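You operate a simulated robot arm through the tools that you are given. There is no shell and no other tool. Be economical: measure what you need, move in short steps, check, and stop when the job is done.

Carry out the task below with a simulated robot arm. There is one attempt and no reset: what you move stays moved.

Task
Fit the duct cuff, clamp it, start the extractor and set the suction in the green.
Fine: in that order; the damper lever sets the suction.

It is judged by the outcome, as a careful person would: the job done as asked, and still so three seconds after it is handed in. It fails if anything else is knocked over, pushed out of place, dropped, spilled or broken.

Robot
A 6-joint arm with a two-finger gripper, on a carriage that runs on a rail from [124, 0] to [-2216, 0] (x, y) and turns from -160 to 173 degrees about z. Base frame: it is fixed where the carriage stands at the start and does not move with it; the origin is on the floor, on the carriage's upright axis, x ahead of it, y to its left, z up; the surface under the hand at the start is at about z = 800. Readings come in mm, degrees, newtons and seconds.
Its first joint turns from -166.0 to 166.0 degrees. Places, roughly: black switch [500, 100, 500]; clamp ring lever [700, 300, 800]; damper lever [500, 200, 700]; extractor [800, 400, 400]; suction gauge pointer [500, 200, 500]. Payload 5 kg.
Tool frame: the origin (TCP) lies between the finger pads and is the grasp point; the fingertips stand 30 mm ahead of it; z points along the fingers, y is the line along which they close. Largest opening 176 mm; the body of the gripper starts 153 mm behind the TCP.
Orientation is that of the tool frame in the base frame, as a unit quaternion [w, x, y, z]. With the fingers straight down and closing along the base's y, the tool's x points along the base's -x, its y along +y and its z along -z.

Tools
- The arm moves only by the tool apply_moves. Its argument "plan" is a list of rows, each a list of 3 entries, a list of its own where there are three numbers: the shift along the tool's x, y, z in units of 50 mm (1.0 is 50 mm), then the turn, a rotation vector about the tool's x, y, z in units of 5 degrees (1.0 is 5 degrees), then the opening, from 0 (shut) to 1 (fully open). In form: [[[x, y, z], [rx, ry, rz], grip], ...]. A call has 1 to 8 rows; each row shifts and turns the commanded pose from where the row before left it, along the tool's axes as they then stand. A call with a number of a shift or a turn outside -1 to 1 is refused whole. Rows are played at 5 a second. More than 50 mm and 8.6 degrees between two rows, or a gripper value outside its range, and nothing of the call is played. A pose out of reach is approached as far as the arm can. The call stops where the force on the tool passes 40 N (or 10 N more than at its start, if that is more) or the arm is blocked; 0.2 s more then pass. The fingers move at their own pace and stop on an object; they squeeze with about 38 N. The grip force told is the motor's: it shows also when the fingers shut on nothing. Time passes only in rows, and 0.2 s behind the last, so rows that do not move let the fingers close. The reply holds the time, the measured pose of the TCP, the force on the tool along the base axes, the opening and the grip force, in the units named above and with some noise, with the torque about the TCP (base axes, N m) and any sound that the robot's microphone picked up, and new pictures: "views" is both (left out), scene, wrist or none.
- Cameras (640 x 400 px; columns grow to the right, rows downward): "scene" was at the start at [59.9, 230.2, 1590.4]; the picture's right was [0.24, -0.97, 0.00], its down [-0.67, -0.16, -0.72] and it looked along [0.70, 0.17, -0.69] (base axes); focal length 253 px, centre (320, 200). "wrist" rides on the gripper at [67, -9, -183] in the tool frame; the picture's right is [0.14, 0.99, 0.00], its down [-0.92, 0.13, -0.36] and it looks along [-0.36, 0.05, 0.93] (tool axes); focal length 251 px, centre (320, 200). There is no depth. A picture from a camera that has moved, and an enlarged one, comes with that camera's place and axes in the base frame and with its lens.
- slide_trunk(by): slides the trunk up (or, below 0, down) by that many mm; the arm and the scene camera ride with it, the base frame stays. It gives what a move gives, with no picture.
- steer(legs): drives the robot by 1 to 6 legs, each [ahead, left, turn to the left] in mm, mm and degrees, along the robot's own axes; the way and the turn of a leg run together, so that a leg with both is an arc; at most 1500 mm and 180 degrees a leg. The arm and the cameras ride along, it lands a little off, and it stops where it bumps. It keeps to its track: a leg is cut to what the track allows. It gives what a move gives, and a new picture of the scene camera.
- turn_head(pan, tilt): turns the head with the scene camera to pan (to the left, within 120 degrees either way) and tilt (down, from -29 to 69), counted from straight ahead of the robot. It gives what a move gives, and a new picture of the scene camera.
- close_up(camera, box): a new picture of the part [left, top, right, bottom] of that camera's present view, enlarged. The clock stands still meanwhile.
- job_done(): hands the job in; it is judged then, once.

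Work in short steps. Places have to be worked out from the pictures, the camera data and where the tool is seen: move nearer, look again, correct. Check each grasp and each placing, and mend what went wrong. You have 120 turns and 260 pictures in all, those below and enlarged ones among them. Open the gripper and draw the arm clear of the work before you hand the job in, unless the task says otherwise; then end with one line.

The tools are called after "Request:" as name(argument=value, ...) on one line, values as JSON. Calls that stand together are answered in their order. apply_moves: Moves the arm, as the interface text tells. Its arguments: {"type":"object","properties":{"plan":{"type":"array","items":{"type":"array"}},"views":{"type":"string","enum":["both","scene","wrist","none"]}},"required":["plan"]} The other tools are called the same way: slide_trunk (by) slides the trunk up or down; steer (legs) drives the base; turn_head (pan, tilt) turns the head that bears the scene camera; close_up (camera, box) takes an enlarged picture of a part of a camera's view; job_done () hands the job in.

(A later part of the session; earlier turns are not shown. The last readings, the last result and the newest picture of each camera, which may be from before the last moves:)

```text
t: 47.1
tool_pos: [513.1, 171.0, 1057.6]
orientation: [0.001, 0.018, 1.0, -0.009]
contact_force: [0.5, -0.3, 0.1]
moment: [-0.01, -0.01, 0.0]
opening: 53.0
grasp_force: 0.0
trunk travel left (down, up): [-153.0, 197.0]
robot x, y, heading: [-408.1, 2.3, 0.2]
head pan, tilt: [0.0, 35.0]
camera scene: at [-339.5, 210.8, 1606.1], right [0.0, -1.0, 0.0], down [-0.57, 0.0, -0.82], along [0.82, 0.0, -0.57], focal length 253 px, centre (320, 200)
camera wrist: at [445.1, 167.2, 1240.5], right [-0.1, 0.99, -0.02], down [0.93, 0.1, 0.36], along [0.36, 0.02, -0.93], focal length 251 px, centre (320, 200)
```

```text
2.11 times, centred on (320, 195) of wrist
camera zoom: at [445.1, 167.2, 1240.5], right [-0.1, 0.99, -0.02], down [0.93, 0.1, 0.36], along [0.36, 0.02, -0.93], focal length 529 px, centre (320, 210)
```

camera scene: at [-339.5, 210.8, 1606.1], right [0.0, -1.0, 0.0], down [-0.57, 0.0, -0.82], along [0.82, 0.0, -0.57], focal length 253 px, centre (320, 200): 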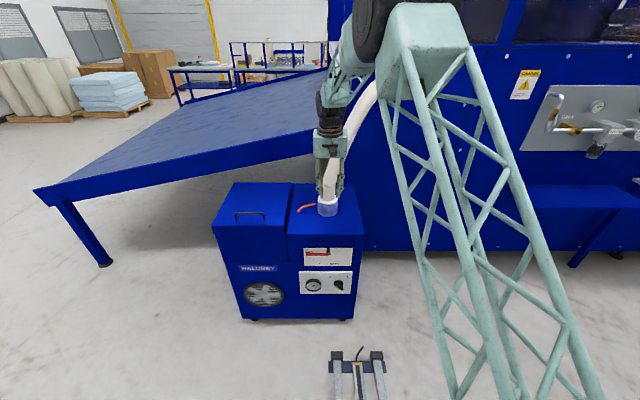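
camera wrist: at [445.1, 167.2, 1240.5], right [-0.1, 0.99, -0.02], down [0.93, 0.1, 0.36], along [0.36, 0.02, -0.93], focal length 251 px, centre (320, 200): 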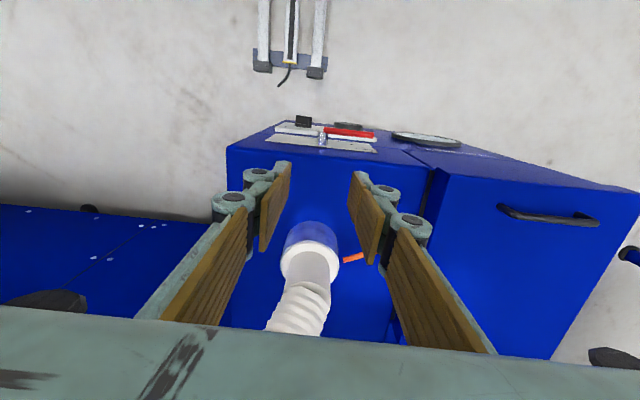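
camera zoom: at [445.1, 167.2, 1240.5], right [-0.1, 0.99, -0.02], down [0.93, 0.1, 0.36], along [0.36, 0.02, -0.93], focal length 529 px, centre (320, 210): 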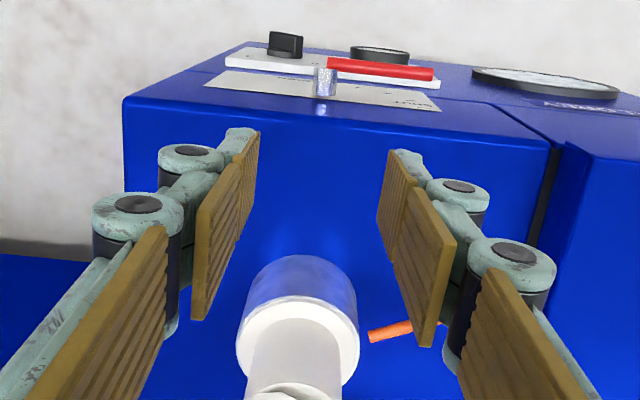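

Plan: the orange lever runs from [715,233,843] via [685,301] to [647,319]. It looks made to swing toward the robot and wrap around the front of the port. I'll shut the gripper, move to y≈291 and drive forward to hover beside the lever.

Request:
apply_moves(plan=[[[0, 0.85, 0], [0, 0, 0], 0], [[0, 0.85, 0], [0, 0, 0], 0], [[0, 0.7, 0], [0, 0, 0], 0], [[0, 0, 0], [0, 0, 0], 0]], views="none")

Request:
steer(legs=[[215, 0, 0]])

Request:
apply_moves(plan=[[[0, 0, 0.9], [0, 0, 0], 0], [[0, 0, 0.9], [0, 0, 0], 0], [[0, 0, 0], [0, 0, 0], 0]])

```text
t: 48.1
tool_pos: [516.8, 290.1, 1057.9]
orientation: [0.002, 0.018, 1.0, -0.009]
contact_force: [0.6, 0.9, 0.0]
moment: [-0.13, -0.03, 0.01]
opening: 0.0
grasp_force: 38.2
trunk travel left (down, up): [-153.0, 197.0]
robot x, y, heading: [-404.0, -1.8, -0.1]
head pan, tilt: [0.0, 35.0]
```

```text
t: 49.8
tool_pos: [728.2, 292.1, 1056.7]
orientation: [0.003, 0.016, 1.0, -0.009]
contact_force: [-0.1, 1.0, 0.2]
moment: [0.02, 0.02, -0.03]
opening: 0.1
grasp_force: 38.5
trunk travel left (down, up): [-153.0, 197.0]
robot x, y, heading: [-196.0, -0.1, 0.3]
head pan, tilt: [0.0, 35.0]
camera scene: at [-127.8, 210.9, 1606.2], right [0.0, -1.0, 0.0], down [-0.57, 0.0, -0.82], along [0.82, 0.0, -0.57], focal length 253 px, centre (320, 200)
```

scene: 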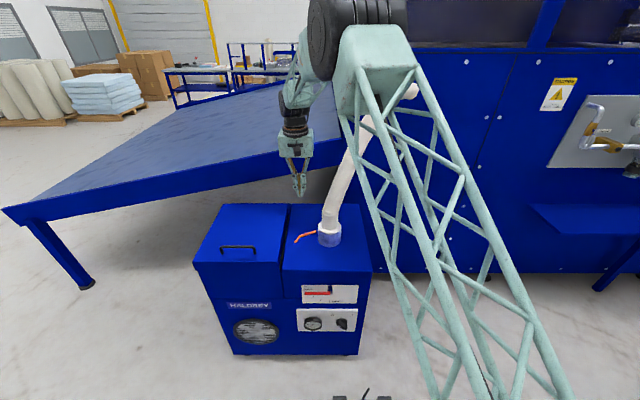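

```text
t: 50.6
tool_pos: [726.7, 292.6, 968.2]
orientation: [0.002, 0.015, 1.0, -0.009]
contact_force: [1.4, -0.1, -0.3]
moment: [0.0, 0.06, 0.0]
opening: 0.3
grasp_force: 38.2
trunk travel left (down, up): [-153.0, 197.0]
robot x, y, heading: [-197.4, -0.3, 0.1]
head pan, tilt: [0.0, 35.0]
camera scene: at [-127.3, 211.2, 1606.2], right [0.0, -1.0, 0.0], down [-0.57, 0.0, -0.82], along [0.82, 0.0, -0.57], focal length 253 px, centre (320, 200)
camera wrist: at [658.1, 288.1, 1150.9], right [-0.11, 0.99, -0.02], down [0.92, 0.11, 0.36], along [0.36, 0.02, -0.93], focal length 251 px, centre (320, 200)
```

scene: 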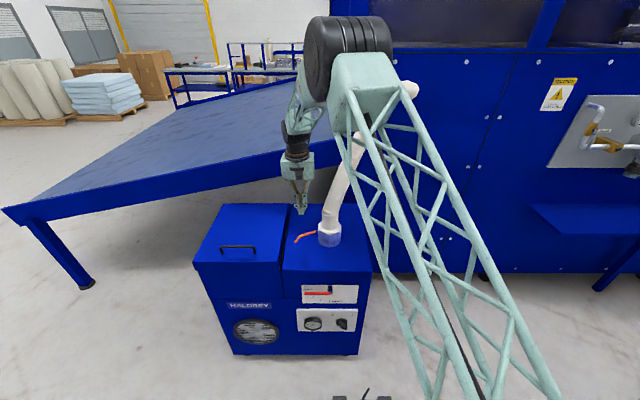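
wrist: 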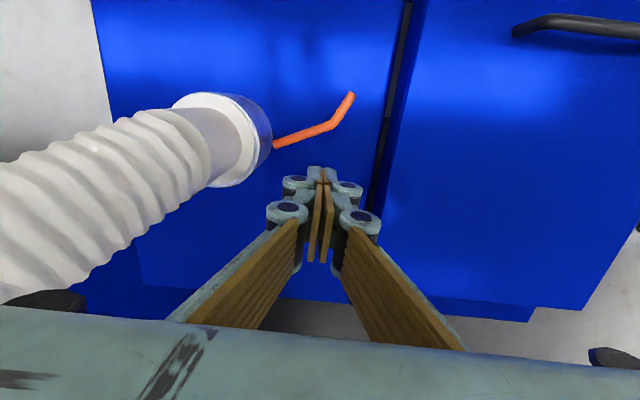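

Lever coordinates are confirmed. The fingertips are 25+ mm behind the lever (+x side). I'll lower so the tips are at about lever height (z≈836).

Request:
apply_moves(plan=[[[0, 0, 0.9], [0, 0, 0], 0], [[0, 0, 0.9], [0, 0, 0], 0], [[0, 0, 0.25], [0, 0, 0], 0], [[0, 0, 0], [0, 0, 0], 0]])

```text
t: 51.6
tool_pos: [726.2, 289.7, 865.1]
orientation: [0.002, 0.015, 1.0, -0.009]
contact_force: [0.0, 0.4, 0.4]
moment: [-0.02, 0.0, -0.03]
opening: 0.0
grasp_force: 37.8
trunk travel left (down, up): [-153.0, 197.0]
robot x, y, heading: [-196.3, 3.3, 0.3]
head pan, tilt: [0.0, 35.0]
camera scene: at [-127.8, 210.9, 1606.3], right [0.0, -1.0, 0.0], down [-0.57, 0.0, -0.82], along [0.82, 0.0, -0.57], focal length 253 px, centre (320, 200)
camera wrist: at [657.6, 286.1, 1048.8], right [-0.11, 0.99, -0.02], down [0.92, 0.11, 0.37], along [0.37, 0.02, -0.93], focal length 251 px, centre (320, 200)
```

scene: 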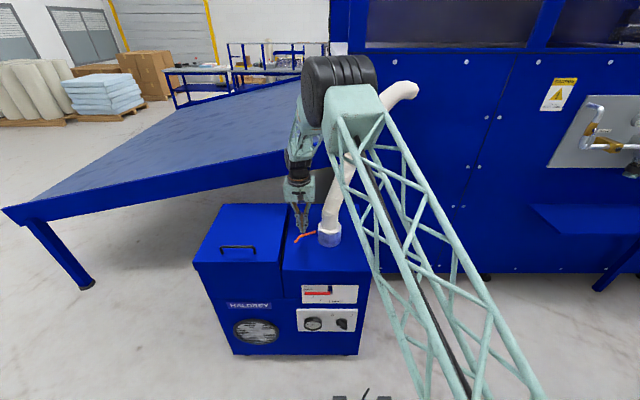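
wrist: 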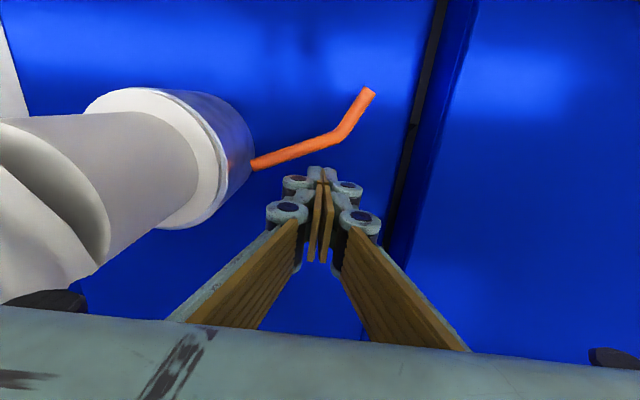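

Positioned. Now pushing gently in -x and watching the lever.

Request:
apply_moves(plan=[[[0.3, 0, 0], [0, 0, 0], 0], [[0.2, 0, 0], [0, 0, 0], 0], [[0.2, 0, 0], [0, 0, 0], 0], [[0.2, 0, 0], [0, 0, 0], 0], [[0, 0, 0], [0, 0, 0], 0]], views="wrist")

```text
t: 52.8
tool_pos: [683.1, 290.2, 865.5]
orientation: [0.003, 0.016, 1.0, -0.009]
contact_force: [-0.1, 0.1, 0.6]
moment: [0.0, 0.02, -0.02]
opening: 0.0
grasp_force: 38.4
trunk travel left (down, up): [-153.0, 197.0]
robot x, y, heading: [-195.6, -1.3, 0.2]
head pan, tilt: [0.0, 35.0]
camera wrist: at [614.4, 286.3, 1048.5], right [-0.11, 0.99, -0.02], down [0.92, 0.11, 0.37], along [0.37, 0.02, -0.93], focal length 251 px, centre (320, 200)
```

wrist: 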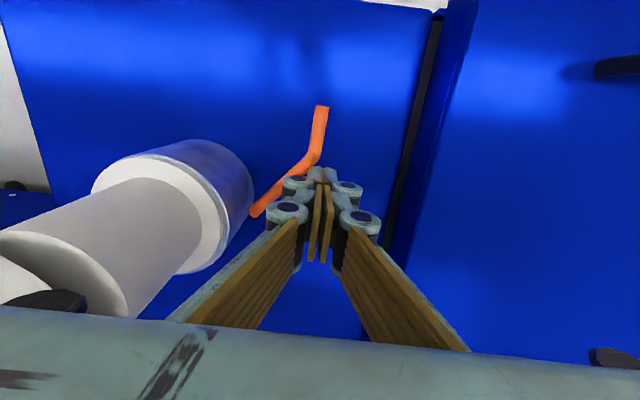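

The lever swings freely about its inner end, already from 24° to 47°. I'll keep pushing along the arc in the closing direction.

Request:
apply_moves(plan=[[[0.11, -0.25, 0], [0, 0, 0], 0], [[0.11, -0.25, 0], [0, 0, 0], 0], [[0.07, -0.16, 0], [0, 0, 0], 0], [[0.07, -0.16, 0], [0, 0, 0], 0], [[0, 0, 0], [0, 0, 0], 0]], views="wrist")

```text
t: 54.0
tool_pos: [663.1, 251.2, 865.8]
orientation: [0.003, 0.016, 1.0, -0.009]
contact_force: [-0.3, 0.2, 1.5]
moment: [0.03, -0.02, -0.05]
opening: 0.1
grasp_force: 37.7
trunk travel left (down, up): [-153.0, 197.0]
robot x, y, heading: [-193.6, -0.1, 0.2]
head pan, tilt: [0.0, 35.0]
camera wrist: at [595.8, 246.8, 1048.4], right [-0.11, 0.99, -0.02], down [0.92, 0.11, 0.37], along [0.37, 0.02, -0.93], focal length 251 px, centre (320, 200)
```

wrist: 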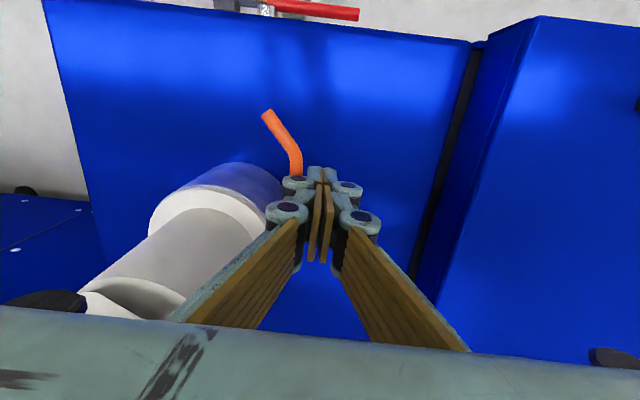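

The lever follows and now points toward the robot, wrapping toward the front of the port. Continuing until it stops.

Request:
apply_moves(plan=[[[0.035, -0.12, 0], [0, 0, 0], 0], [[0.035, -0.12, 0], [0, 0, 0], 0], [[0.02, -0.12, 0], [0, 0, 0], 0], [[0.0, -0.12, 0], [0, 0, 0], 0], [[0.0, -0.12, 0], [0, 0, 0], 0], [[0, 0, 0], [0, 0, 0], 0]], views="wrist")

```text
t: 54.6
tool_pos: [661.7, 249.4, 866.1]
orientation: [0.006, 0.012, 1.0, -0.007]
contact_force: [-1.4, 6.9, 0.8]
moment: [0.03, 0.01, 0.07]
opening: 0.0
grasp_force: 38.3
trunk travel left (down, up): [-153.0, 197.0]
robot x, y, heading: [-195.1, 1.3, 0.2]
head pan, tilt: [0.0, 35.0]
stopped in row 2: the force on the tool passed its limit at 46 N (the readings are from after the stop); the commanded pose is now the measured one
camera wrist: at [592.4, 244.2, 1049.2], right [-0.11, 0.99, -0.02], down [0.92, 0.11, 0.37], along [0.37, 0.03, -0.93], focal length 251 px, centre (320, 200)
```

wrist: 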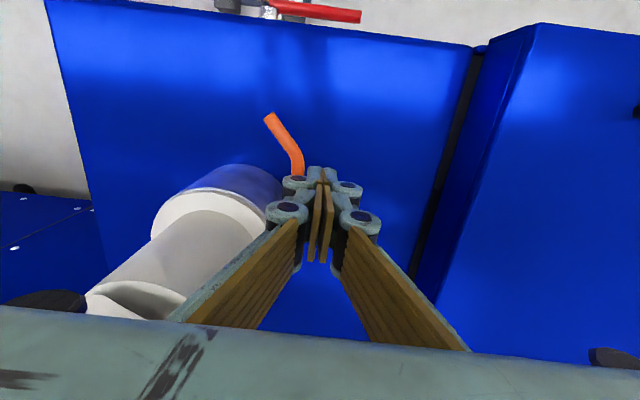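

The lever hit a firm stop after about 70° of swing. I'll back the finger off and see if the lever stays and is really at its end.

Request:
apply_moves(plan=[[[0, 0.4, 0], [0, 0, 0], 0], [[0, 0.2, 0], [0, 0, 0], 0], [[0, 0, 0], [0, 0, 0], 0]], views="both")

Request:
close_up(camera="wrist", box=[140, 60, 360, 240])

Request:
close_up(camera="scene", box=[270, 190, 370, 260])

```text
t: 55.4
tool_pos: [663.6, 276.2, 865.3]
orientation: [0.004, 0.013, 1.0, -0.007]
contact_force: [-1.1, -0.4, -0.5]
moment: [-0.04, 0.0, -0.01]
opening: 0.0
grasp_force: 38.4
trunk travel left (down, up): [-153.0, 197.0]
robot x, y, heading: [-194.2, 1.6, 0.5]
head pan, tilt: [0.0, 35.0]
camera scene: at [-128.2, 211.4, 1606.2], right [0.01, -1.0, 0.0], down [-0.57, 0.0, -0.82], along [0.82, 0.01, -0.57], focal length 253 px, centre (320, 200)
camera wrist: at [593.9, 272.3, 1048.4], right [-0.11, 0.99, -0.02], down [0.92, 0.11, 0.37], along [0.37, 0.03, -0.93], focal length 251 px, centre (320, 200)
```

scene: 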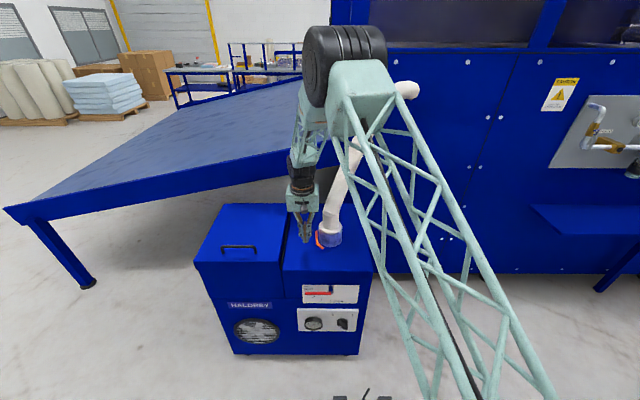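
wrist: 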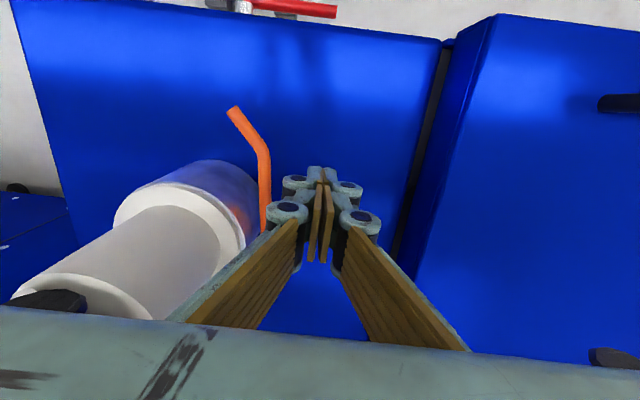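

```text
2.22 times, centred on (250, 150) of wrist
camera zoom: at [593.9, 272.3, 1048.4], right [-0.11, 0.99, -0.02], down [0.92, 0.11, 0.37], along [0.37, 0.03, -0.93], focal length 559 px, centre (476, 311)
```

zoom: 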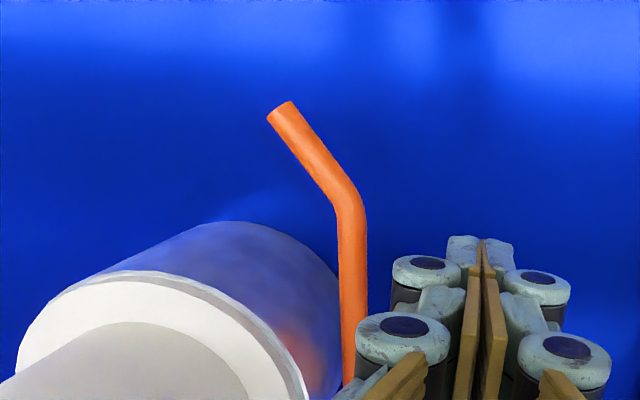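

```text
5.71 times, centred on (320, 225) of scene
camera zoom: at [-128.2, 211.4, 1606.2], right [0.01, -1.0, 0.0], down [-0.57, 0.0, -0.82], along [0.82, 0.01, -0.57], focal length 1448 px, centre (320, 57)
```

zoom: 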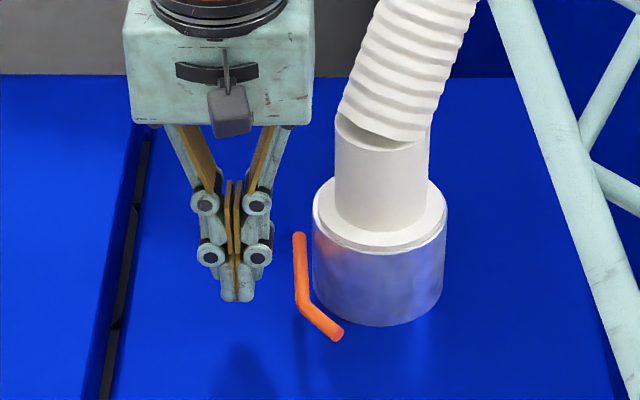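

The lever stays closed against the port and the cuff is seated. To be sure it is at its end, I'll press once more further out at the bend, where leverage is better.

Request:
apply_moves(plan=[[[0.32, 0, 0], [0, 0, 0], 0], [[0, -0.35, 0], [0, 0, 0], 0], [[0, -0.12, 0], [0, 0, 0], 0], [[0, -0.12, 0], [0, 0, 0], 0], [[0, -0.12, 0], [0, 0, 0], 0], [[0, -0.12, 0], [0, 0, 0], 0], [[0, 0, 0], [0, 0, 0], 0]], views="wrist")

```text
t: 56.8
tool_pos: [646.5, 246.6, 866.4]
orientation: [0.006, 0.009, 1.0, -0.006]
contact_force: [0.1, 8.6, -1.5]
moment: [0.15, -0.01, 0.12]
opening: 0.1
grasp_force: 38.0
trunk travel left (down, up): [-153.0, 197.0]
robot x, y, heading: [-196.1, -0.3, 0.6]
head pan, tilt: [0.0, 35.0]
stopped in row 7: the force on the tool passed its limit at 44 N (the readings are from after the stop); the commanded pose is now the measured one
camera wrist: at [576.1, 240.1, 1049.6], right [-0.12, 0.99, -0.01], down [0.92, 0.12, 0.37], along [0.37, 0.03, -0.93], focal length 251 px, centre (320, 200)
```

wrist: 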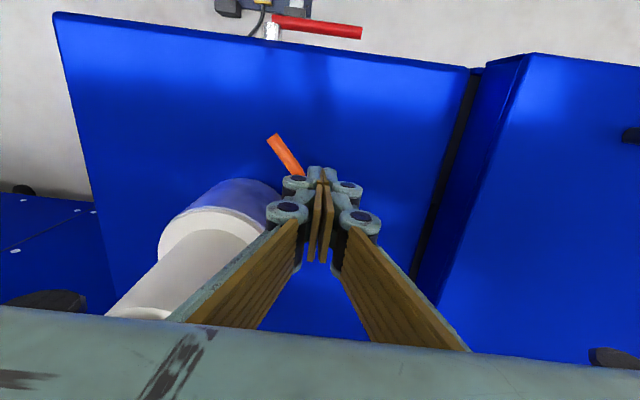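

Firm stop again: the clamp is closed. I'll retreat up, drive back and look at the panel.

Request:
apply_moves(plan=[[[0, 0.4, 0], [0, 0, 0], 0], [[0, 0, -1], [0, 0, 0], 0], [[0, 0, -1], [0, 0, 0], 0], [[0, 0, -1], [0, 0, 0], 0], [[0, 0, 0], [0, 0, 0], 0]], views="none")

Request:
steer(legs=[[-450, 0, 0]])

Request:
turn_head(pan=0, tilt=42)

Request:
apply_moves(plan=[[[0, 0, 0], [0, 0, 0], 0]])

```text
t: 58.0
tool_pos: [641.6, 264.4, 1016.4]
orientation: [0.008, 0.011, 1.0, -0.006]
contact_force: [-0.3, -0.2, 0.4]
moment: [-0.02, -0.1, -0.06]
opening: 0.0
grasp_force: 37.7
trunk travel left (down, up): [-153.0, 197.0]
robot x, y, heading: [-195.2, 1.4, 0.7]
head pan, tilt: [0.0, 35.0]
```

```text
t: 60.8
tool_pos: [191.0, 263.5, 1015.5]
orientation: [0.006, 0.009, 1.0, -0.006]
contact_force: [1.4, -0.7, 0.4]
moment: [-0.01, 0.03, -0.01]
opening: 0.2
grasp_force: 37.8
trunk travel left (down, up): [-153.0, 197.0]
robot x, y, heading: [-647.6, -4.0, 0.3]
head pan, tilt: [0.0, 35.0]
camera scene: at [-579.4, 211.3, 1606.2], right [0.01, -1.0, 0.0], down [-0.57, -0.01, -0.82], along [0.82, 0.01, -0.57], focal length 253 px, centre (320, 200)
```

scene: 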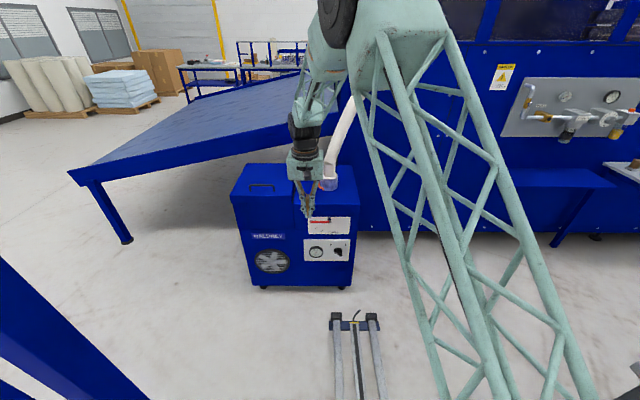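

```text
t: 61.5
tool_pos: [191.2, 263.4, 1015.0]
orientation: [0.007, 0.011, 1.0, -0.005]
contact_force: [0.2, -0.6, 0.3]
moment: [0.0, 0.02, -0.01]
opening: 0.1
grasp_force: 38.0
trunk travel left (down, up): [-153.0, 197.0]
robot x, y, heading: [-643.9, 0.9, 0.5]
head pan, tilt: [0.0, 42.0]
camera scene: at [-583.9, 211.3, 1595.7], right [0.01, -1.0, 0.0], down [-0.67, -0.01, -0.74], along [0.74, 0.01, -0.67], focal length 253 px, centre (320, 200)
```

scene: 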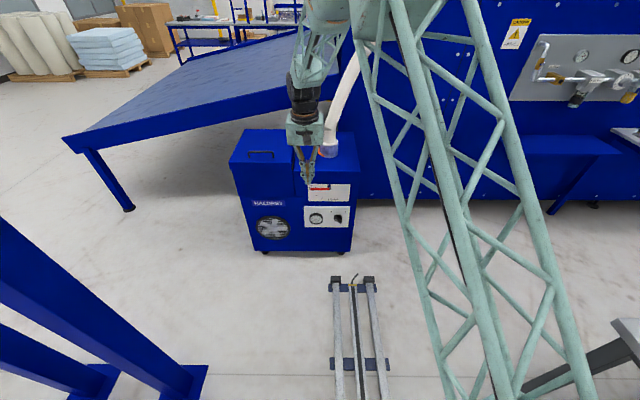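

```text
t: 61.9
tool_pos: [192.1, 263.2, 1015.4]
orientation: [0.007, 0.011, 1.0, -0.006]
contact_force: [-0.6, 0.0, 0.3]
moment: [-0.02, -0.03, 0.0]
opening: 0.1
grasp_force: 37.7
trunk travel left (down, up): [-153.0, 197.0]
robot x, y, heading: [-646.5, 0.1, 0.6]
head pan, tilt: [0.0, 42.0]
camera scene: at [-583.9, 211.3, 1595.7], right [0.01, -1.0, 0.0], down [-0.67, -0.01, -0.74], along [0.74, 0.01, -0.67], focal length 253 px, centre (320, 200)
camera wrist: at [122.4, 258.2, 1197.8], right [-0.12, 0.99, -0.01], down [0.92, 0.11, 0.37], along [0.37, 0.03, -0.93], focal length 251 px, centre (320, 200)
```

scene: 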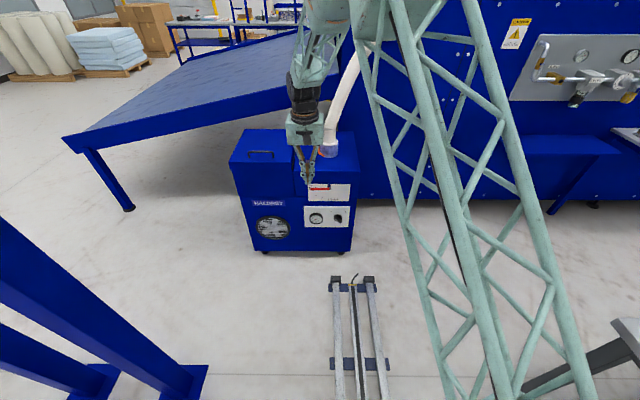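
wrist: 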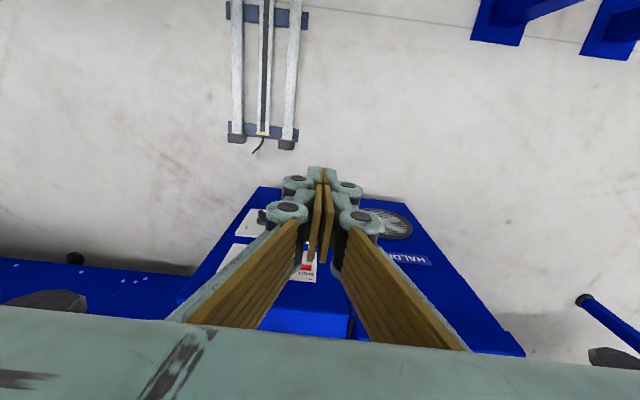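

The panel lies in front. I'll pitch the hand forward in steps to look at the panel with the wrist camera and see how horizontal the tool can get here.

Request:
apply_moves(plan=[[[0, -0.3, 0], [0, -1, 0], 0], [[0, -0.3, 0], [0, -1, 0], 0], [[0, -0.3, 0], [0, -1, 0], 0], [[0, -0.3, 0], [0, -1, 0], 0], [[0, -0.3, 0], [0, -1, 0], 0], [[0, -0.3, 0], [0, -1, 0], 0], [[0, -0.3, 0], [0, -1, 0], 0], [[0, 0, 0], [0, -1, 0], 0]], views="none")

Request:
slide_trunk(by=-150)

Request:
apply_moves(plan=[[[0, 0, 0], [0, -1, 0], 0], [[0, 0, 0], [0, -1, 0], 0], [[0, 0, 0], [0, -1, 0], 0], [[0, 0, 0], [0, -1, 0], 0], [[0, 0, 0], [0, 0, 0], 0]])

```text
t: 63.9
tool_pos: [176.3, 140.0, 1007.7]
orientation: [0.296, 0.12, 0.947, -0.022]
contact_force: [-0.7, 0.7, 0.0]
moment: [0.05, 0.03, 0.01]
opening: 0.0
grasp_force: 37.9
out of reach, approached as far as the arm can: row 6, 7
trunk travel left (down, up): [-153.0, 197.0]
robot x, y, heading: [-642.1, 2.3, 0.7]
head pan, tilt: [0.0, 42.0]
stopped in row 8: the arm was blocked; the commanded pose is now the measured one
```

```text
t: 65.7
tool_pos: [176.2, 140.3, 858.2]
orientation: [0.295, 0.12, 0.948, -0.023]
contact_force: [0.0, 0.0, 0.0]
moment: [0.06, -0.01, 0.02]
opening: 0.0
grasp_force: 38.0
trunk travel left (down, up): [-3.0, 347.0]
robot x, y, heading: [-645.7, -0.9, 0.7]
head pan, tilt: [0.0, 42.0]
```

```text
t: 66.9
tool_pos: [183.0, 145.4, 867.3]
orientation: [0.454, 0.112, 0.883, -0.048]
contact_force: [0.5, -0.1, -0.2]
moment: [-0.07, -0.02, -0.01]
opening: 0.0
grasp_force: 37.7
out of reach, approached as far as the arm can: row 4
trunk travel left (down, up): [-3.0, 347.0]
robot x, y, heading: [-642.8, 0.7, 0.5]
head pan, tilt: [0.0, 42.0]
camera scene: at [-584.0, 211.3, 1445.7], right [0.01, -1.0, 0.0], down [-0.67, -0.01, -0.74], along [0.74, 0.01, -0.67], focal length 253 px, centre (320, 200)
camera wrist: at [-2.5, 181.5, 919.8], right [0.16, 0.98, -0.1], down [0.27, 0.05, 0.96], along [0.95, -0.18, -0.25], focal length 251 px, centre (320, 200)
```

scene: 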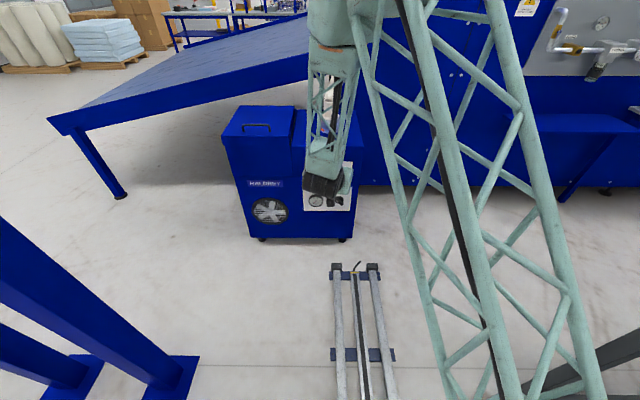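
wrist: 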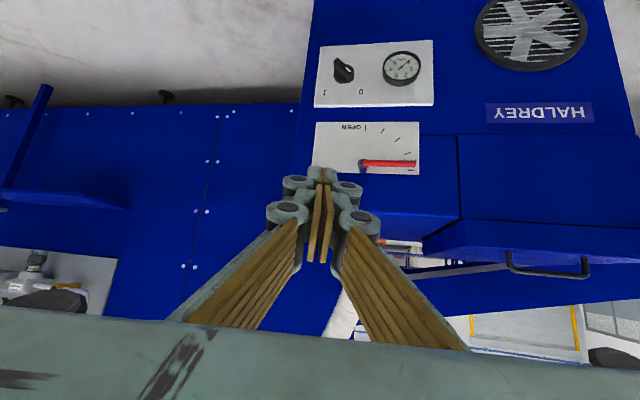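

Excellent view of the panel (upside-down). Close-up of it.

Request:
close_up(camera="wrist", box=[300, 30, 460, 190])

Request:
close_up(camera="wrist", box=[310, 35, 440, 110])

```text
2.50 times, centred on (380, 110) of wrist
camera zoom: at [-2.5, 181.5, 919.8], right [0.16, 0.98, -0.1], down [0.27, 0.05, 0.96], along [0.95, -0.18, -0.25], focal length 629 px, centre (170, 425)
```

zoom: 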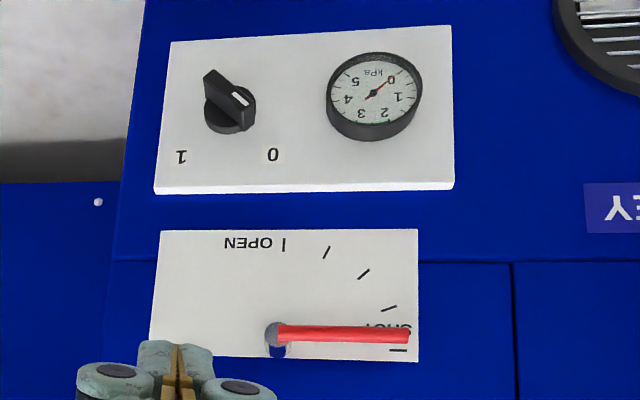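

```text
4.92 times, centred on (375, 72) of wrist
camera zoom: at [-2.5, 181.5, 919.8], right [0.16, 0.98, -0.1], down [0.27, 0.05, 0.96], along [0.95, -0.18, -0.25], focal length 1238 px, centre (49, 828)
```

zoom: 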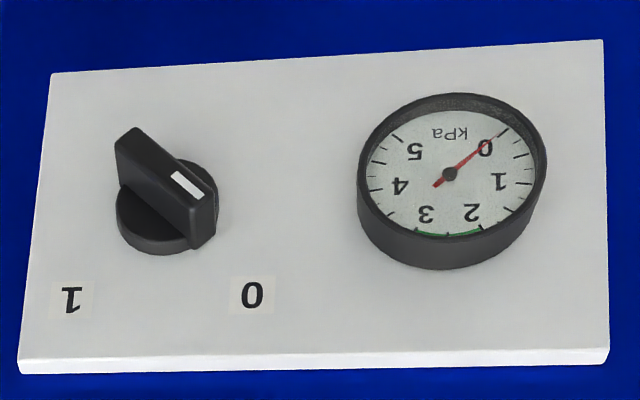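

Gauge reads 0; green arc is about 1.9–3.1 kPa. The switch pointer is at 0 (upper-left as seen from the front); "1" is upper-right, so it turns 90° clockwise. I'll square up the hand's yaw and move forward and down toward the panel, where the arm is more extended and can get more horizontal.

Request:
apply_moves(plan=[[[0, 0, 0], [-0.7, 0, -0.5], 0], [[0, 0, 0], [-0.7, 0, -0.5], 0], [[0, 0, 0], [-0.7, 0, -0.5], 0], [[0.29, -0.14, 0.93], [0, 0, 0], 0], [[0.29, -0.14, 0.93], [0, 0, 0], 0], [[0.29, -0.14, 0.93], [0, 0, 0], 0], [[0.29, -0.14, 0.93], [0, 0, 0], 0], [[0, 0, 0], [0, 0, 0], 0]], views="wrist")

```text
t: 68.7
tool_pos: [353.8, 169.5, 775.2]
orientation: [0.456, 0.012, 0.89, -0.006]
contact_force: [-0.3, 1.1, -0.8]
moment: [0.0, -0.07, -0.01]
opening: 0.5
grasp_force: 38.0
out of reach, approached as far as the arm can: row 1, 2, 3, 4, 5, 6, 7
trunk travel left (down, up): [-3.0, 347.0]
robot x, y, heading: [-646.0, -1.1, 0.7]
head pan, tilt: [0.0, 42.0]
camera wrist: at [165.1, 165.7, 827.1], right [-0.05, 0.99, -0.11], down [0.25, 0.12, 0.96], along [0.97, 0.02, -0.25], focal length 251 px, centre (320, 200)
```

wrist: 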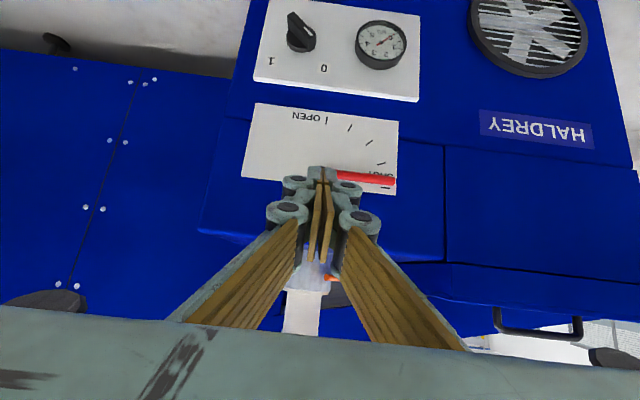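

The arm shows limits. I'll test how low it goes here by commanding straight down in small steps.

Request:
apply_moves(plan=[[[0.65, 0, 0.47], [0, 0, 0], 0], [[0.65, 0, 0.47], [0, 0, 0], 0], [[0.65, 0, 0.47], [0, 0, 0], 0], [[0.65, 0, 0.47], [0, 0, 0], 0], [[0, 0, 0], [0, 0, 0], 0]], views="none")

```text
t: 69.9
tool_pos: [395.8, 206.4, 637.8]
orientation: [0.456, 0.011, 0.89, -0.009]
contact_force: [-0.5, -1.6, -0.7]
moment: [0.01, -0.13, 0.0]
opening: 0.0
grasp_force: 38.3
out of reach, approached as far as the arm can: row 1, 2, 3, 4
trunk travel left (down, up): [-3.0, 347.0]
robot x, y, heading: [-646.1, -1.2, 0.7]
head pan, tilt: [0.0, 42.0]
```

The limit is a minimum radius: lower down, the arm needs to stretch farther. I'll drive back 160 mm and then reach farther out and down.

Request:
steer(legs=[[-160, 0, -0.6]])

Request:
apply_moves(plan=[[[-0.03, -0.44, 0.88], [0, 0, 0], 0], [[-0.03, -0.44, 0.88], [0, 0, 0], 0], [[-0.03, -0.44, 0.88], [0, 0, 0], 0], [[-0.03, -0.44, 0.88], [0, 0, 0], 0], [[0, 0, 0], [0, 0, 0], 0]], views="wrist")

```text
t: 71.3
tool_pos: [239.1, 193.5, 637.4]
orientation: [0.456, 0.017, 0.89, -0.012]
contact_force: [0.6, 0.8, 0.3]
moment: [-0.03, -0.03, 0.02]
opening: 0.1
grasp_force: 37.9
trunk travel left (down, up): [-3.0, 347.0]
robot x, y, heading: [-809.2, -1.5, -0.2]
head pan, tilt: [0.0, 42.0]
camera scene: at [-740.4, 210.5, 1445.7], right [0.0, -1.0, 0.0], down [-0.67, 0.0, -0.74], along [0.74, 0.0, -0.67], focal length 253 px, centre (320, 200)
```

scene: 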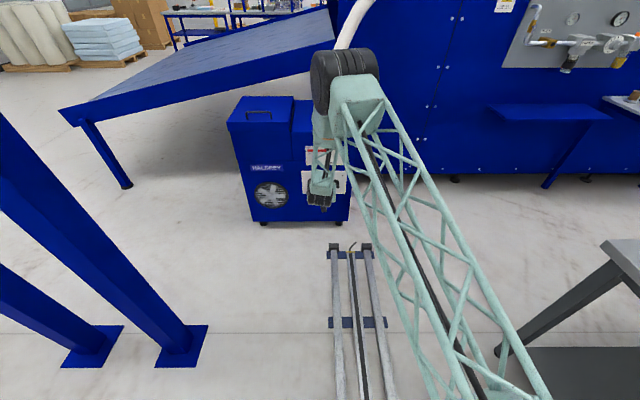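

```text
t: 72.5
tool_pos: [381.8, 97.5, 538.4]
orientation: [0.456, 0.017, 0.89, -0.012]
contact_force: [0.2, -1.0, -0.5]
moment: [0.01, -0.1, 0.03]
opening: 0.1
grasp_force: 38.3
trunk travel left (down, up): [-3.0, 347.0]
robot x, y, heading: [-801.6, 2.3, -0.1]
head pan, tilt: [0.0, 42.0]
camera wrist: at [192.6, 97.6, 590.6], right [-0.04, 0.99, -0.12], down [0.25, 0.12, 0.96], along [0.97, 0.01, -0.25], focal length 251 px, centre (320, 200)
```

wrist: 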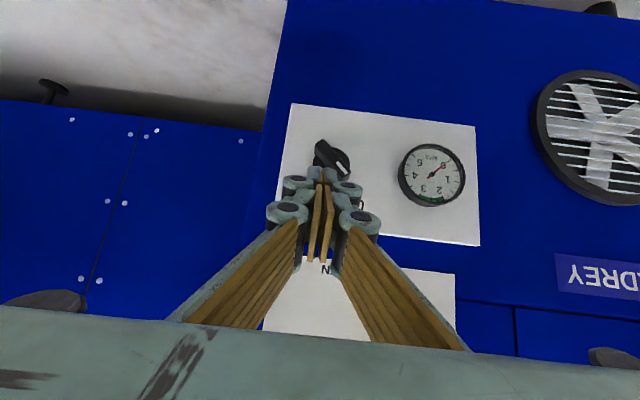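

Reachable here, with the switch right ahead. Now I'll pitch the tool to horizontal about the TCP.

Request:
apply_moves(plan=[[[0, 0, 0], [0, -1, 0], 0.3], [[0, 0, 0], [0, -1, 0], 0.3], [[0, 0, 0], [0, -1, 0], 0.3], [[0, 0, 0], [0, -1, 0], 0.3], [[0, 0, 0], [0, -1, 0], 0.3], [[0, 0, 0], [0, -1, 0], 0.3], [[0, 0, 0], [0, -1, 0], 0.3], [[0, 0, 0], [0, -0.15, 0], 0.3]], views="both")

```text
t: 74.3
tool_pos: [412.6, 152.8, 538.9]
orientation: [0.702, 0.013, 0.711, -0.028]
contact_force: [-0.5, -0.7, 0.3]
moment: [0.01, 0.0, -0.01]
opening: 52.6
grasp_force: 0.0
out of reach, approached as far as the arm can: row 1, 2, 3, 4, 5, 6, 7
trunk travel left (down, up): [-3.0, 347.0]
robot x, y, heading: [-804.8, -2.5, -0.2]
head pan, tilt: [0.0, 42.0]
camera scene: at [-740.6, 210.5, 1445.7], right [0.0, -1.0, 0.0], down [-0.67, 0.0, -0.74], along [0.74, 0.0, -0.67], focal length 253 px, centre (320, 200)
camera wrist: at [227.1, 153.0, 474.8], right [0.06, 0.99, -0.16], down [-0.34, 0.17, 0.92], along [0.94, 0.0, 0.35], focal length 251 px, centre (320, 200)
```

scene: 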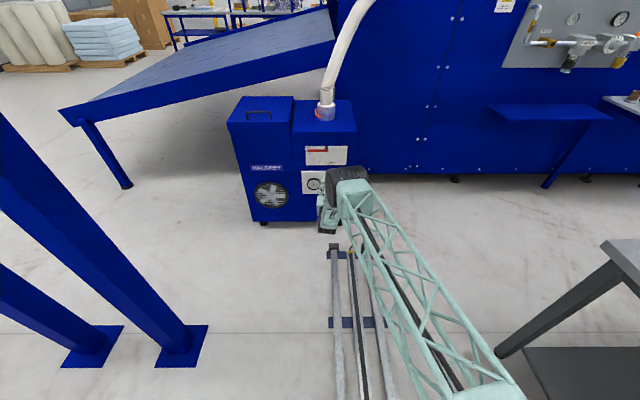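
wrist: 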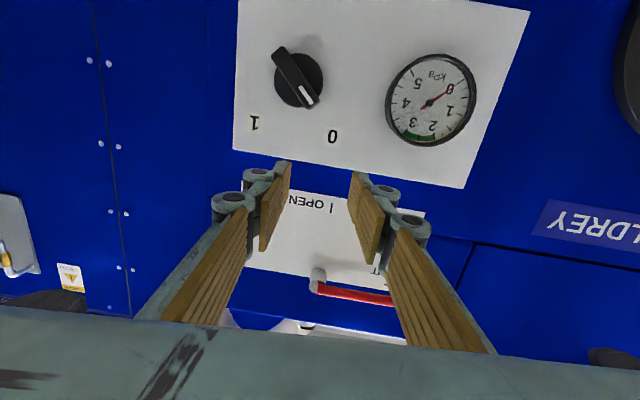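

The tool is horizontal. It is again at the inner limit, so I'll drive back 80 mm more and stretch out to a pre-grasp in front of the switch (x≈440, y≈109, z≈446).

Request:
steer(legs=[[-80, 0, 0]])

Request:
apply_moves(plan=[[[0.46, 0.07, 0.69], [0, 0, 0], 0.3], [[0.46, 0.07, 0.69], [0, 0, 0], 0.3], [[0.46, 0.07, 0.69], [0, 0, 0], 0.3], [[0.46, 0.07, 0.6], [0, 0, 0], 0.3], [[0, 0, 0], [0, 0, 0], 0.3]], views="wrist")

```text
t: 75.4
tool_pos: [331.8, 153.8, 539.0]
orientation: [0.702, 0.012, 0.712, -0.029]
contact_force: [-0.1, 0.5, 0.4]
moment: [0.01, -0.05, 0.0]
opening: 52.7
grasp_force: 0.1
trunk travel left (down, up): [-3.0, 347.0]
robot x, y, heading: [-884.1, -1.6, 0.1]
head pan, tilt: [0.0, 42.0]
camera scene: at [-821.1, 210.5, 1445.7], right [0.0, -1.0, 0.0], down [-0.67, 0.0, -0.74], along [0.74, 0.0, -0.67], focal length 253 px, centre (320, 200)
```

scene: 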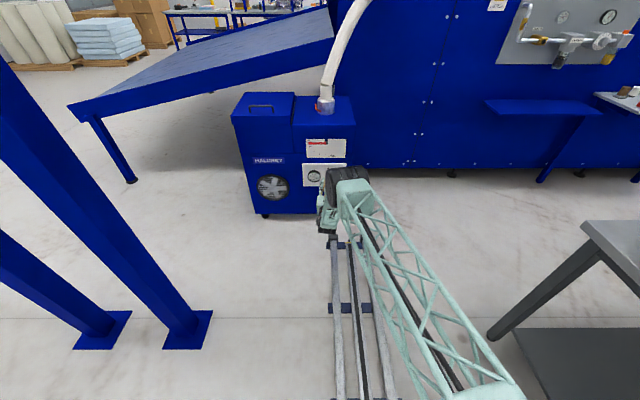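

```text
t: 76.6
tool_pos: [433.2, 157.6, 467.3]
orientation: [0.701, 0.013, 0.712, -0.03]
contact_force: [-0.1, 0.1, 2.2]
moment: [0.0, 0.19, 0.0]
opening: 53.2
grasp_force: 0.0
out of reach, approached as far as the arm can: row 4
trunk travel left (down, up): [-3.0, 347.0]
robot x, y, heading: [-887.0, 1.3, -0.2]
head pan, tilt: [0.0, 42.0]
camera wrist: at [248.3, 156.7, 403.7], right [0.06, 0.99, -0.16], down [-0.34, 0.17, 0.92], along [0.94, 0.0, 0.34], focal length 251 px, centre (320, 200)
```

wrist: 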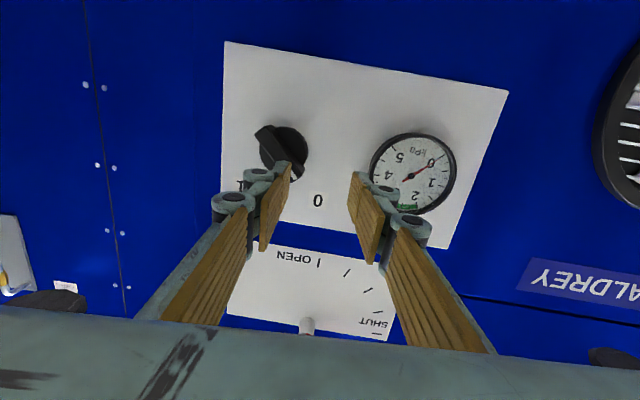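

Switch centre ≈[510,111,449]. I'll shift to align y and z, then roll the hand -45° so the fingers straddle the bar.

Request:
apply_moves(plan=[[[0.34, -0.9, 0], [0, 0, 0], 0.3], [[0, 0, 0], [0, 0, -1], 0.3], [[0, 0, 0], [0, 0, -1], 0.3], [[0, 0, 0], [0, 0, -1], 0.3], [[0, 0, 0], [0, 0, -1], 0.3], [[0, 0, 0], [0, 0, -1], 0.3], [[0, 0, 0], [0, 0, -1], 0.3], [[0, 0, 0], [0, 0, -1], 0.3]], views="none")

Request:
apply_moves(plan=[[[0, 0, 0], [0, 0, -1], 0.4], [[0, 0, 0], [0, 0, -1], 0.4], [[0, 0, 0], [0, 0, 0], 0.4]], views="both")

```text
t: 78.4
tool_pos: [430.7, 111.2, 450.5]
orientation: [0.66, -0.204, 0.683, -0.238]
contact_force: [0.3, 0.2, -0.7]
moment: [0.03, 0.06, 0.01]
opening: 52.9
grasp_force: 0.0
trunk travel left (down, up): [-3.0, 347.0]
robot x, y, heading: [-883.7, 2.0, -0.2]
head pan, tilt: [0.0, 42.0]
```

```text
t: 79.2
tool_pos: [427.9, 111.6, 450.7]
orientation: [0.637, -0.261, 0.662, -0.296]
contact_force: [0.7, 0.4, 0.1]
moment: [0.0, 0.04, 0.01]
opening: 70.2
grasp_force: 0.2
out of reach, approached as far as the arm can: row 2
trunk travel left (down, up): [-3.0, 347.0]
robot x, y, heading: [-885.7, -1.8, -0.1]
head pan, tilt: [0.0, 42.0]
camera scene: at [-821.2, 210.5, 1445.7], right [0.0, -1.0, 0.0], down [-0.67, 0.0, -0.74], along [0.74, 0.0, -0.67], focal length 253 px, centre (320, 200)
camera wrist: at [241.6, 68.6, 414.0], right [0.02, 0.58, -0.81], down [-0.31, 0.78, 0.55], along [0.95, 0.24, 0.2], focal length 251 px, centre (320, 200)
```

scene: 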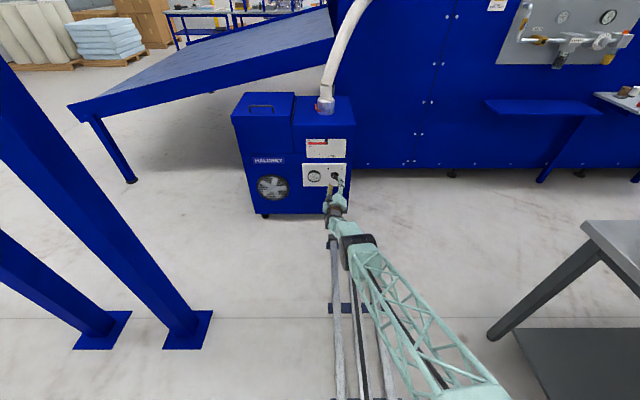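
wrist: 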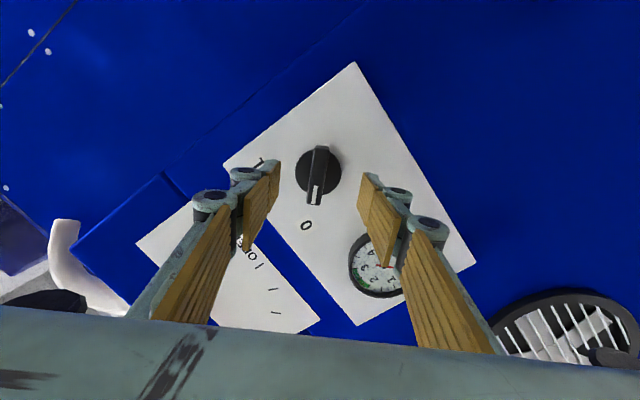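

The bar is neatly aligned between the fingers. Driving forward 45 mm with the carriage to engage, then look.

Request:
steer(legs=[[45, 0, 0]])

Request:
apply_moves(plan=[[[0, 0, 0], [0, 0, 0], 0.4]], views="wrist")

```text
t: 80.1
tool_pos: [474.5, 109.9, 451.2]
orientation: [0.637, -0.259, 0.662, -0.297]
contact_force: [0.0, 0.3, -0.4]
moment: [0.03, -0.03, -0.01]
opening: 70.4
grasp_force: 0.1
trunk travel left (down, up): [-3.0, 347.0]
robot x, y, heading: [-840.9, 0.6, -0.2]
head pan, tilt: [0.0, 42.0]
camera scene: at [-775.8, 210.4, 1445.7], right [0.0, -1.0, 0.0], down [-0.67, 0.0, -0.74], along [0.74, 0.0, -0.67], focal length 253 px, centre (320, 200)
```

scene: 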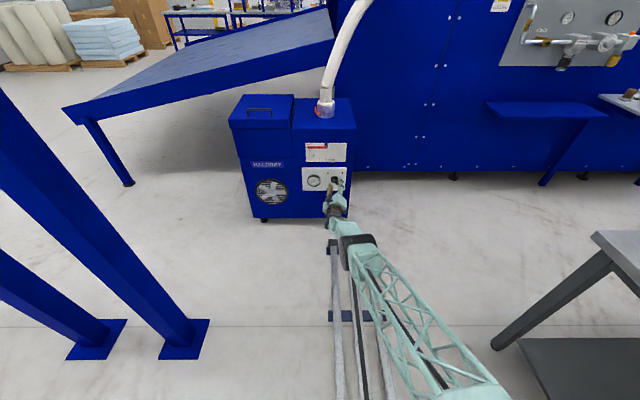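

```text
t: 80.5
tool_pos: [472.7, 110.3, 450.9]
orientation: [0.637, -0.26, 0.662, -0.297]
contact_force: [0.8, -0.3, -0.7]
moment: [0.01, 0.0, 0.0]
opening: 70.4
grasp_force: 0.0
trunk travel left (down, up): [-3.0, 347.0]
robot x, y, heading: [-839.6, -1.2, -0.1]
head pan, tilt: [0.0, 42.0]
camera wrist: at [286.8, 67.6, 413.8], right [0.02, 0.58, -0.81], down [-0.31, 0.78, 0.55], along [0.95, 0.24, 0.2], focal length 251 px, centre (320, 200)
```

wrist: 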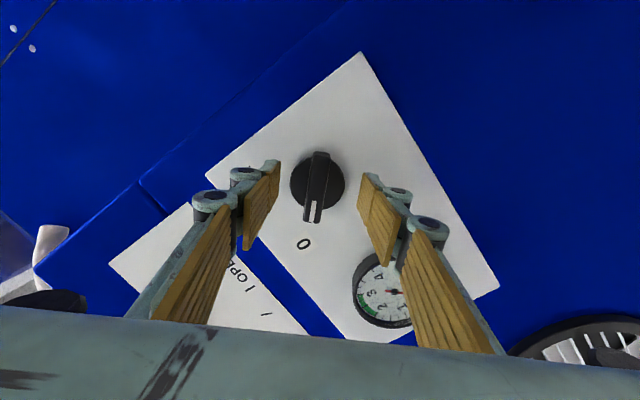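

The bar front seems still ~15–20 mm ahead of the fingertips. Advancing 20 mm.

Request:
steer(legs=[[20, 0, 0]])

Request:
close_up(camera="wrist", box=[220, 110, 420, 260])

```text
t: 81.5
tool_pos: [492.8, 109.3, 452.5]
orientation: [0.639, -0.257, 0.662, -0.298]
contact_force: [-26.1, -8.5, 19.7]
moment: [1.05, 0.07, 1.01]
opening: 15.8
grasp_force: 45.1
trunk travel left (down, up): [-3.0, 347.0]
robot x, y, heading: [-818.5, 1.8, -0.3]
head pan, tilt: [0.0, 42.0]
stopped in leg 1: the force on the tool passed its limit at 44 N (the readings are from after the stop); the commanded pose is now the measured one
camera scene: at [-757.6, 210.1, 1446.1], right [0.0, -1.0, 0.0], down [-0.67, 0.0, -0.74], along [0.74, 0.0, -0.67], focal length 253 px, centre (320, 200)
```

scene: 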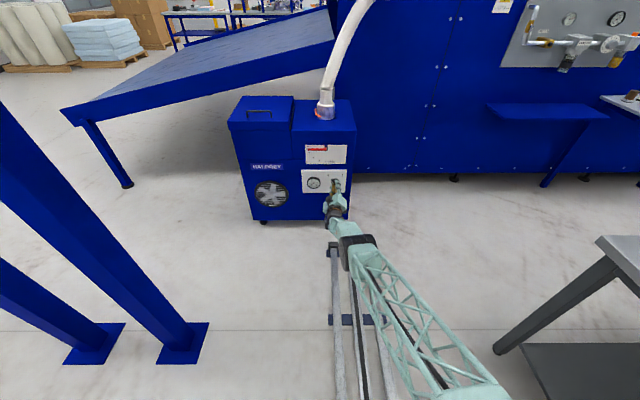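

```text
2.67 times, centred on (320, 185) of wrist
camera zoom: at [305.3, 66.1, 414.2], right [0.03, 0.58, -0.81], down [-0.31, 0.78, 0.55], along [0.95, 0.23, 0.2], focal length 670 px, centre (320, 240)
```

zoom: 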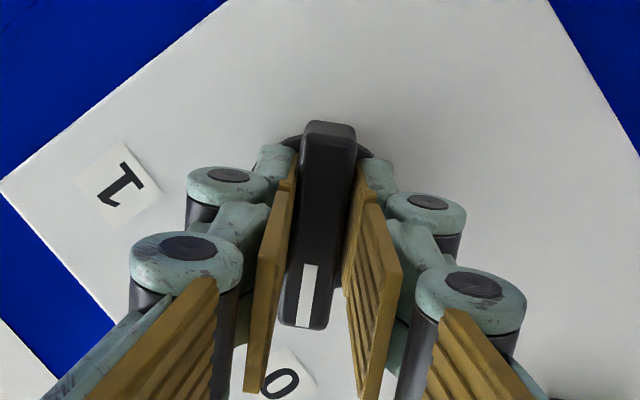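

The fingertips touched the knob base and closed around the bar (opening 15.8). I'll back off 4 mm and actively grip the bar.

Request:
apply_moves(plan=[[[0, 0, -0.1], [0, 0, 0], 0.4], [[0, 0, 0], [0, 0, 0], 0.2], [[0, 0, 0], [0, 0, 0], 0.05], [[0, 0, 0], [0, 0, 0], 0.05], [[0, 0, 0], [0, 0, 0], 0.05]], views="wrist")

```text
t: 82.7
tool_pos: [488.8, 107.7, 451.1]
orientation: [0.638, -0.257, 0.662, -0.297]
contact_force: [2.9, -18.6, 15.9]
moment: [1.06, 0.38, 0.3]
opening: 15.7
grasp_force: 45.9
trunk travel left (down, up): [-3.0, 347.0]
robot x, y, heading: [-819.2, 2.1, -0.1]
head pan, tilt: [0.0, 42.0]
camera wrist: at [301.6, 65.3, 413.6], right [0.03, 0.58, -0.81], down [-0.31, 0.78, 0.55], along [0.95, 0.23, 0.2], focal length 251 px, centre (320, 200)
```

wrist: 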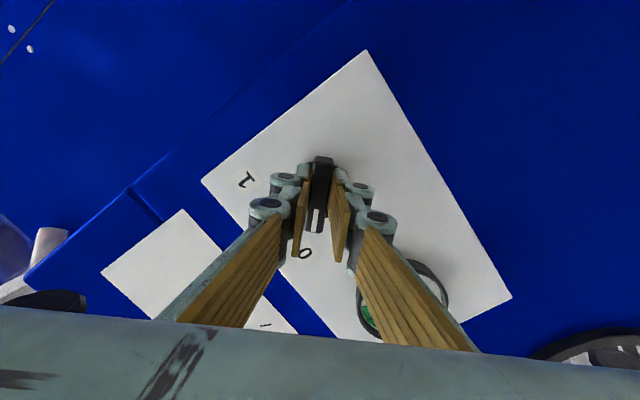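

The bar is gripped, slightly off-centre (24 N along the closing line). I'll ease 2 mm in that direction and start turning clockwise.

Request:
apply_moves(plan=[[[0, -0.04, 0], [0, 0, 0], 0.05], [[0, 0, 0], [0, 0, 0], 0.05], [[0, 0, 0], [0, 0, 1], 0.05], [[0, 0, 0], [0, 0, 1], 0.05], [[0, 0, 0], [0, 0, 1], 0.05], [[0, 0, 0], [0, 0, 1], 0.05], [[0, 0, 0], [0, 0, 0], 0.05]], views="wrist")

```text
t: 84.3
tool_pos: [487.4, 109.7, 450.9]
orientation: [0.679, -0.14, 0.698, -0.181]
contact_force: [22.9, -17.2, 11.8]
moment: [0.02, 0.21, 0.73]
opening: 16.3
grasp_force: 44.7
trunk travel left (down, up): [-3.0, 347.0]
robot x, y, heading: [-818.8, 1.9, -0.1]
head pan, tilt: [0.0, 42.0]
camera wrist: at [301.7, 83.0, 396.9], right [0.04, 0.83, -0.56], down [-0.32, 0.54, 0.78], along [0.95, 0.15, 0.29], focal length 251 px, centre (320, 200)
```

wrist: 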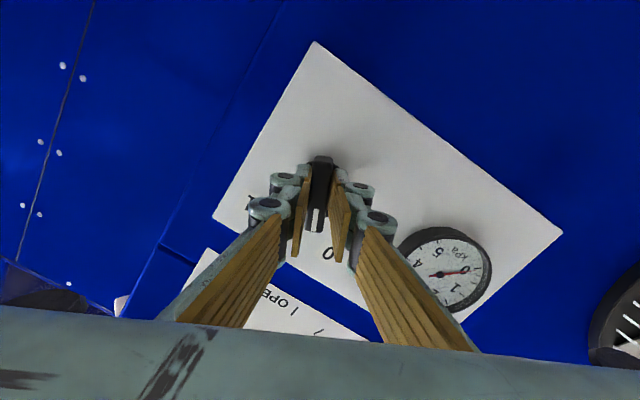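

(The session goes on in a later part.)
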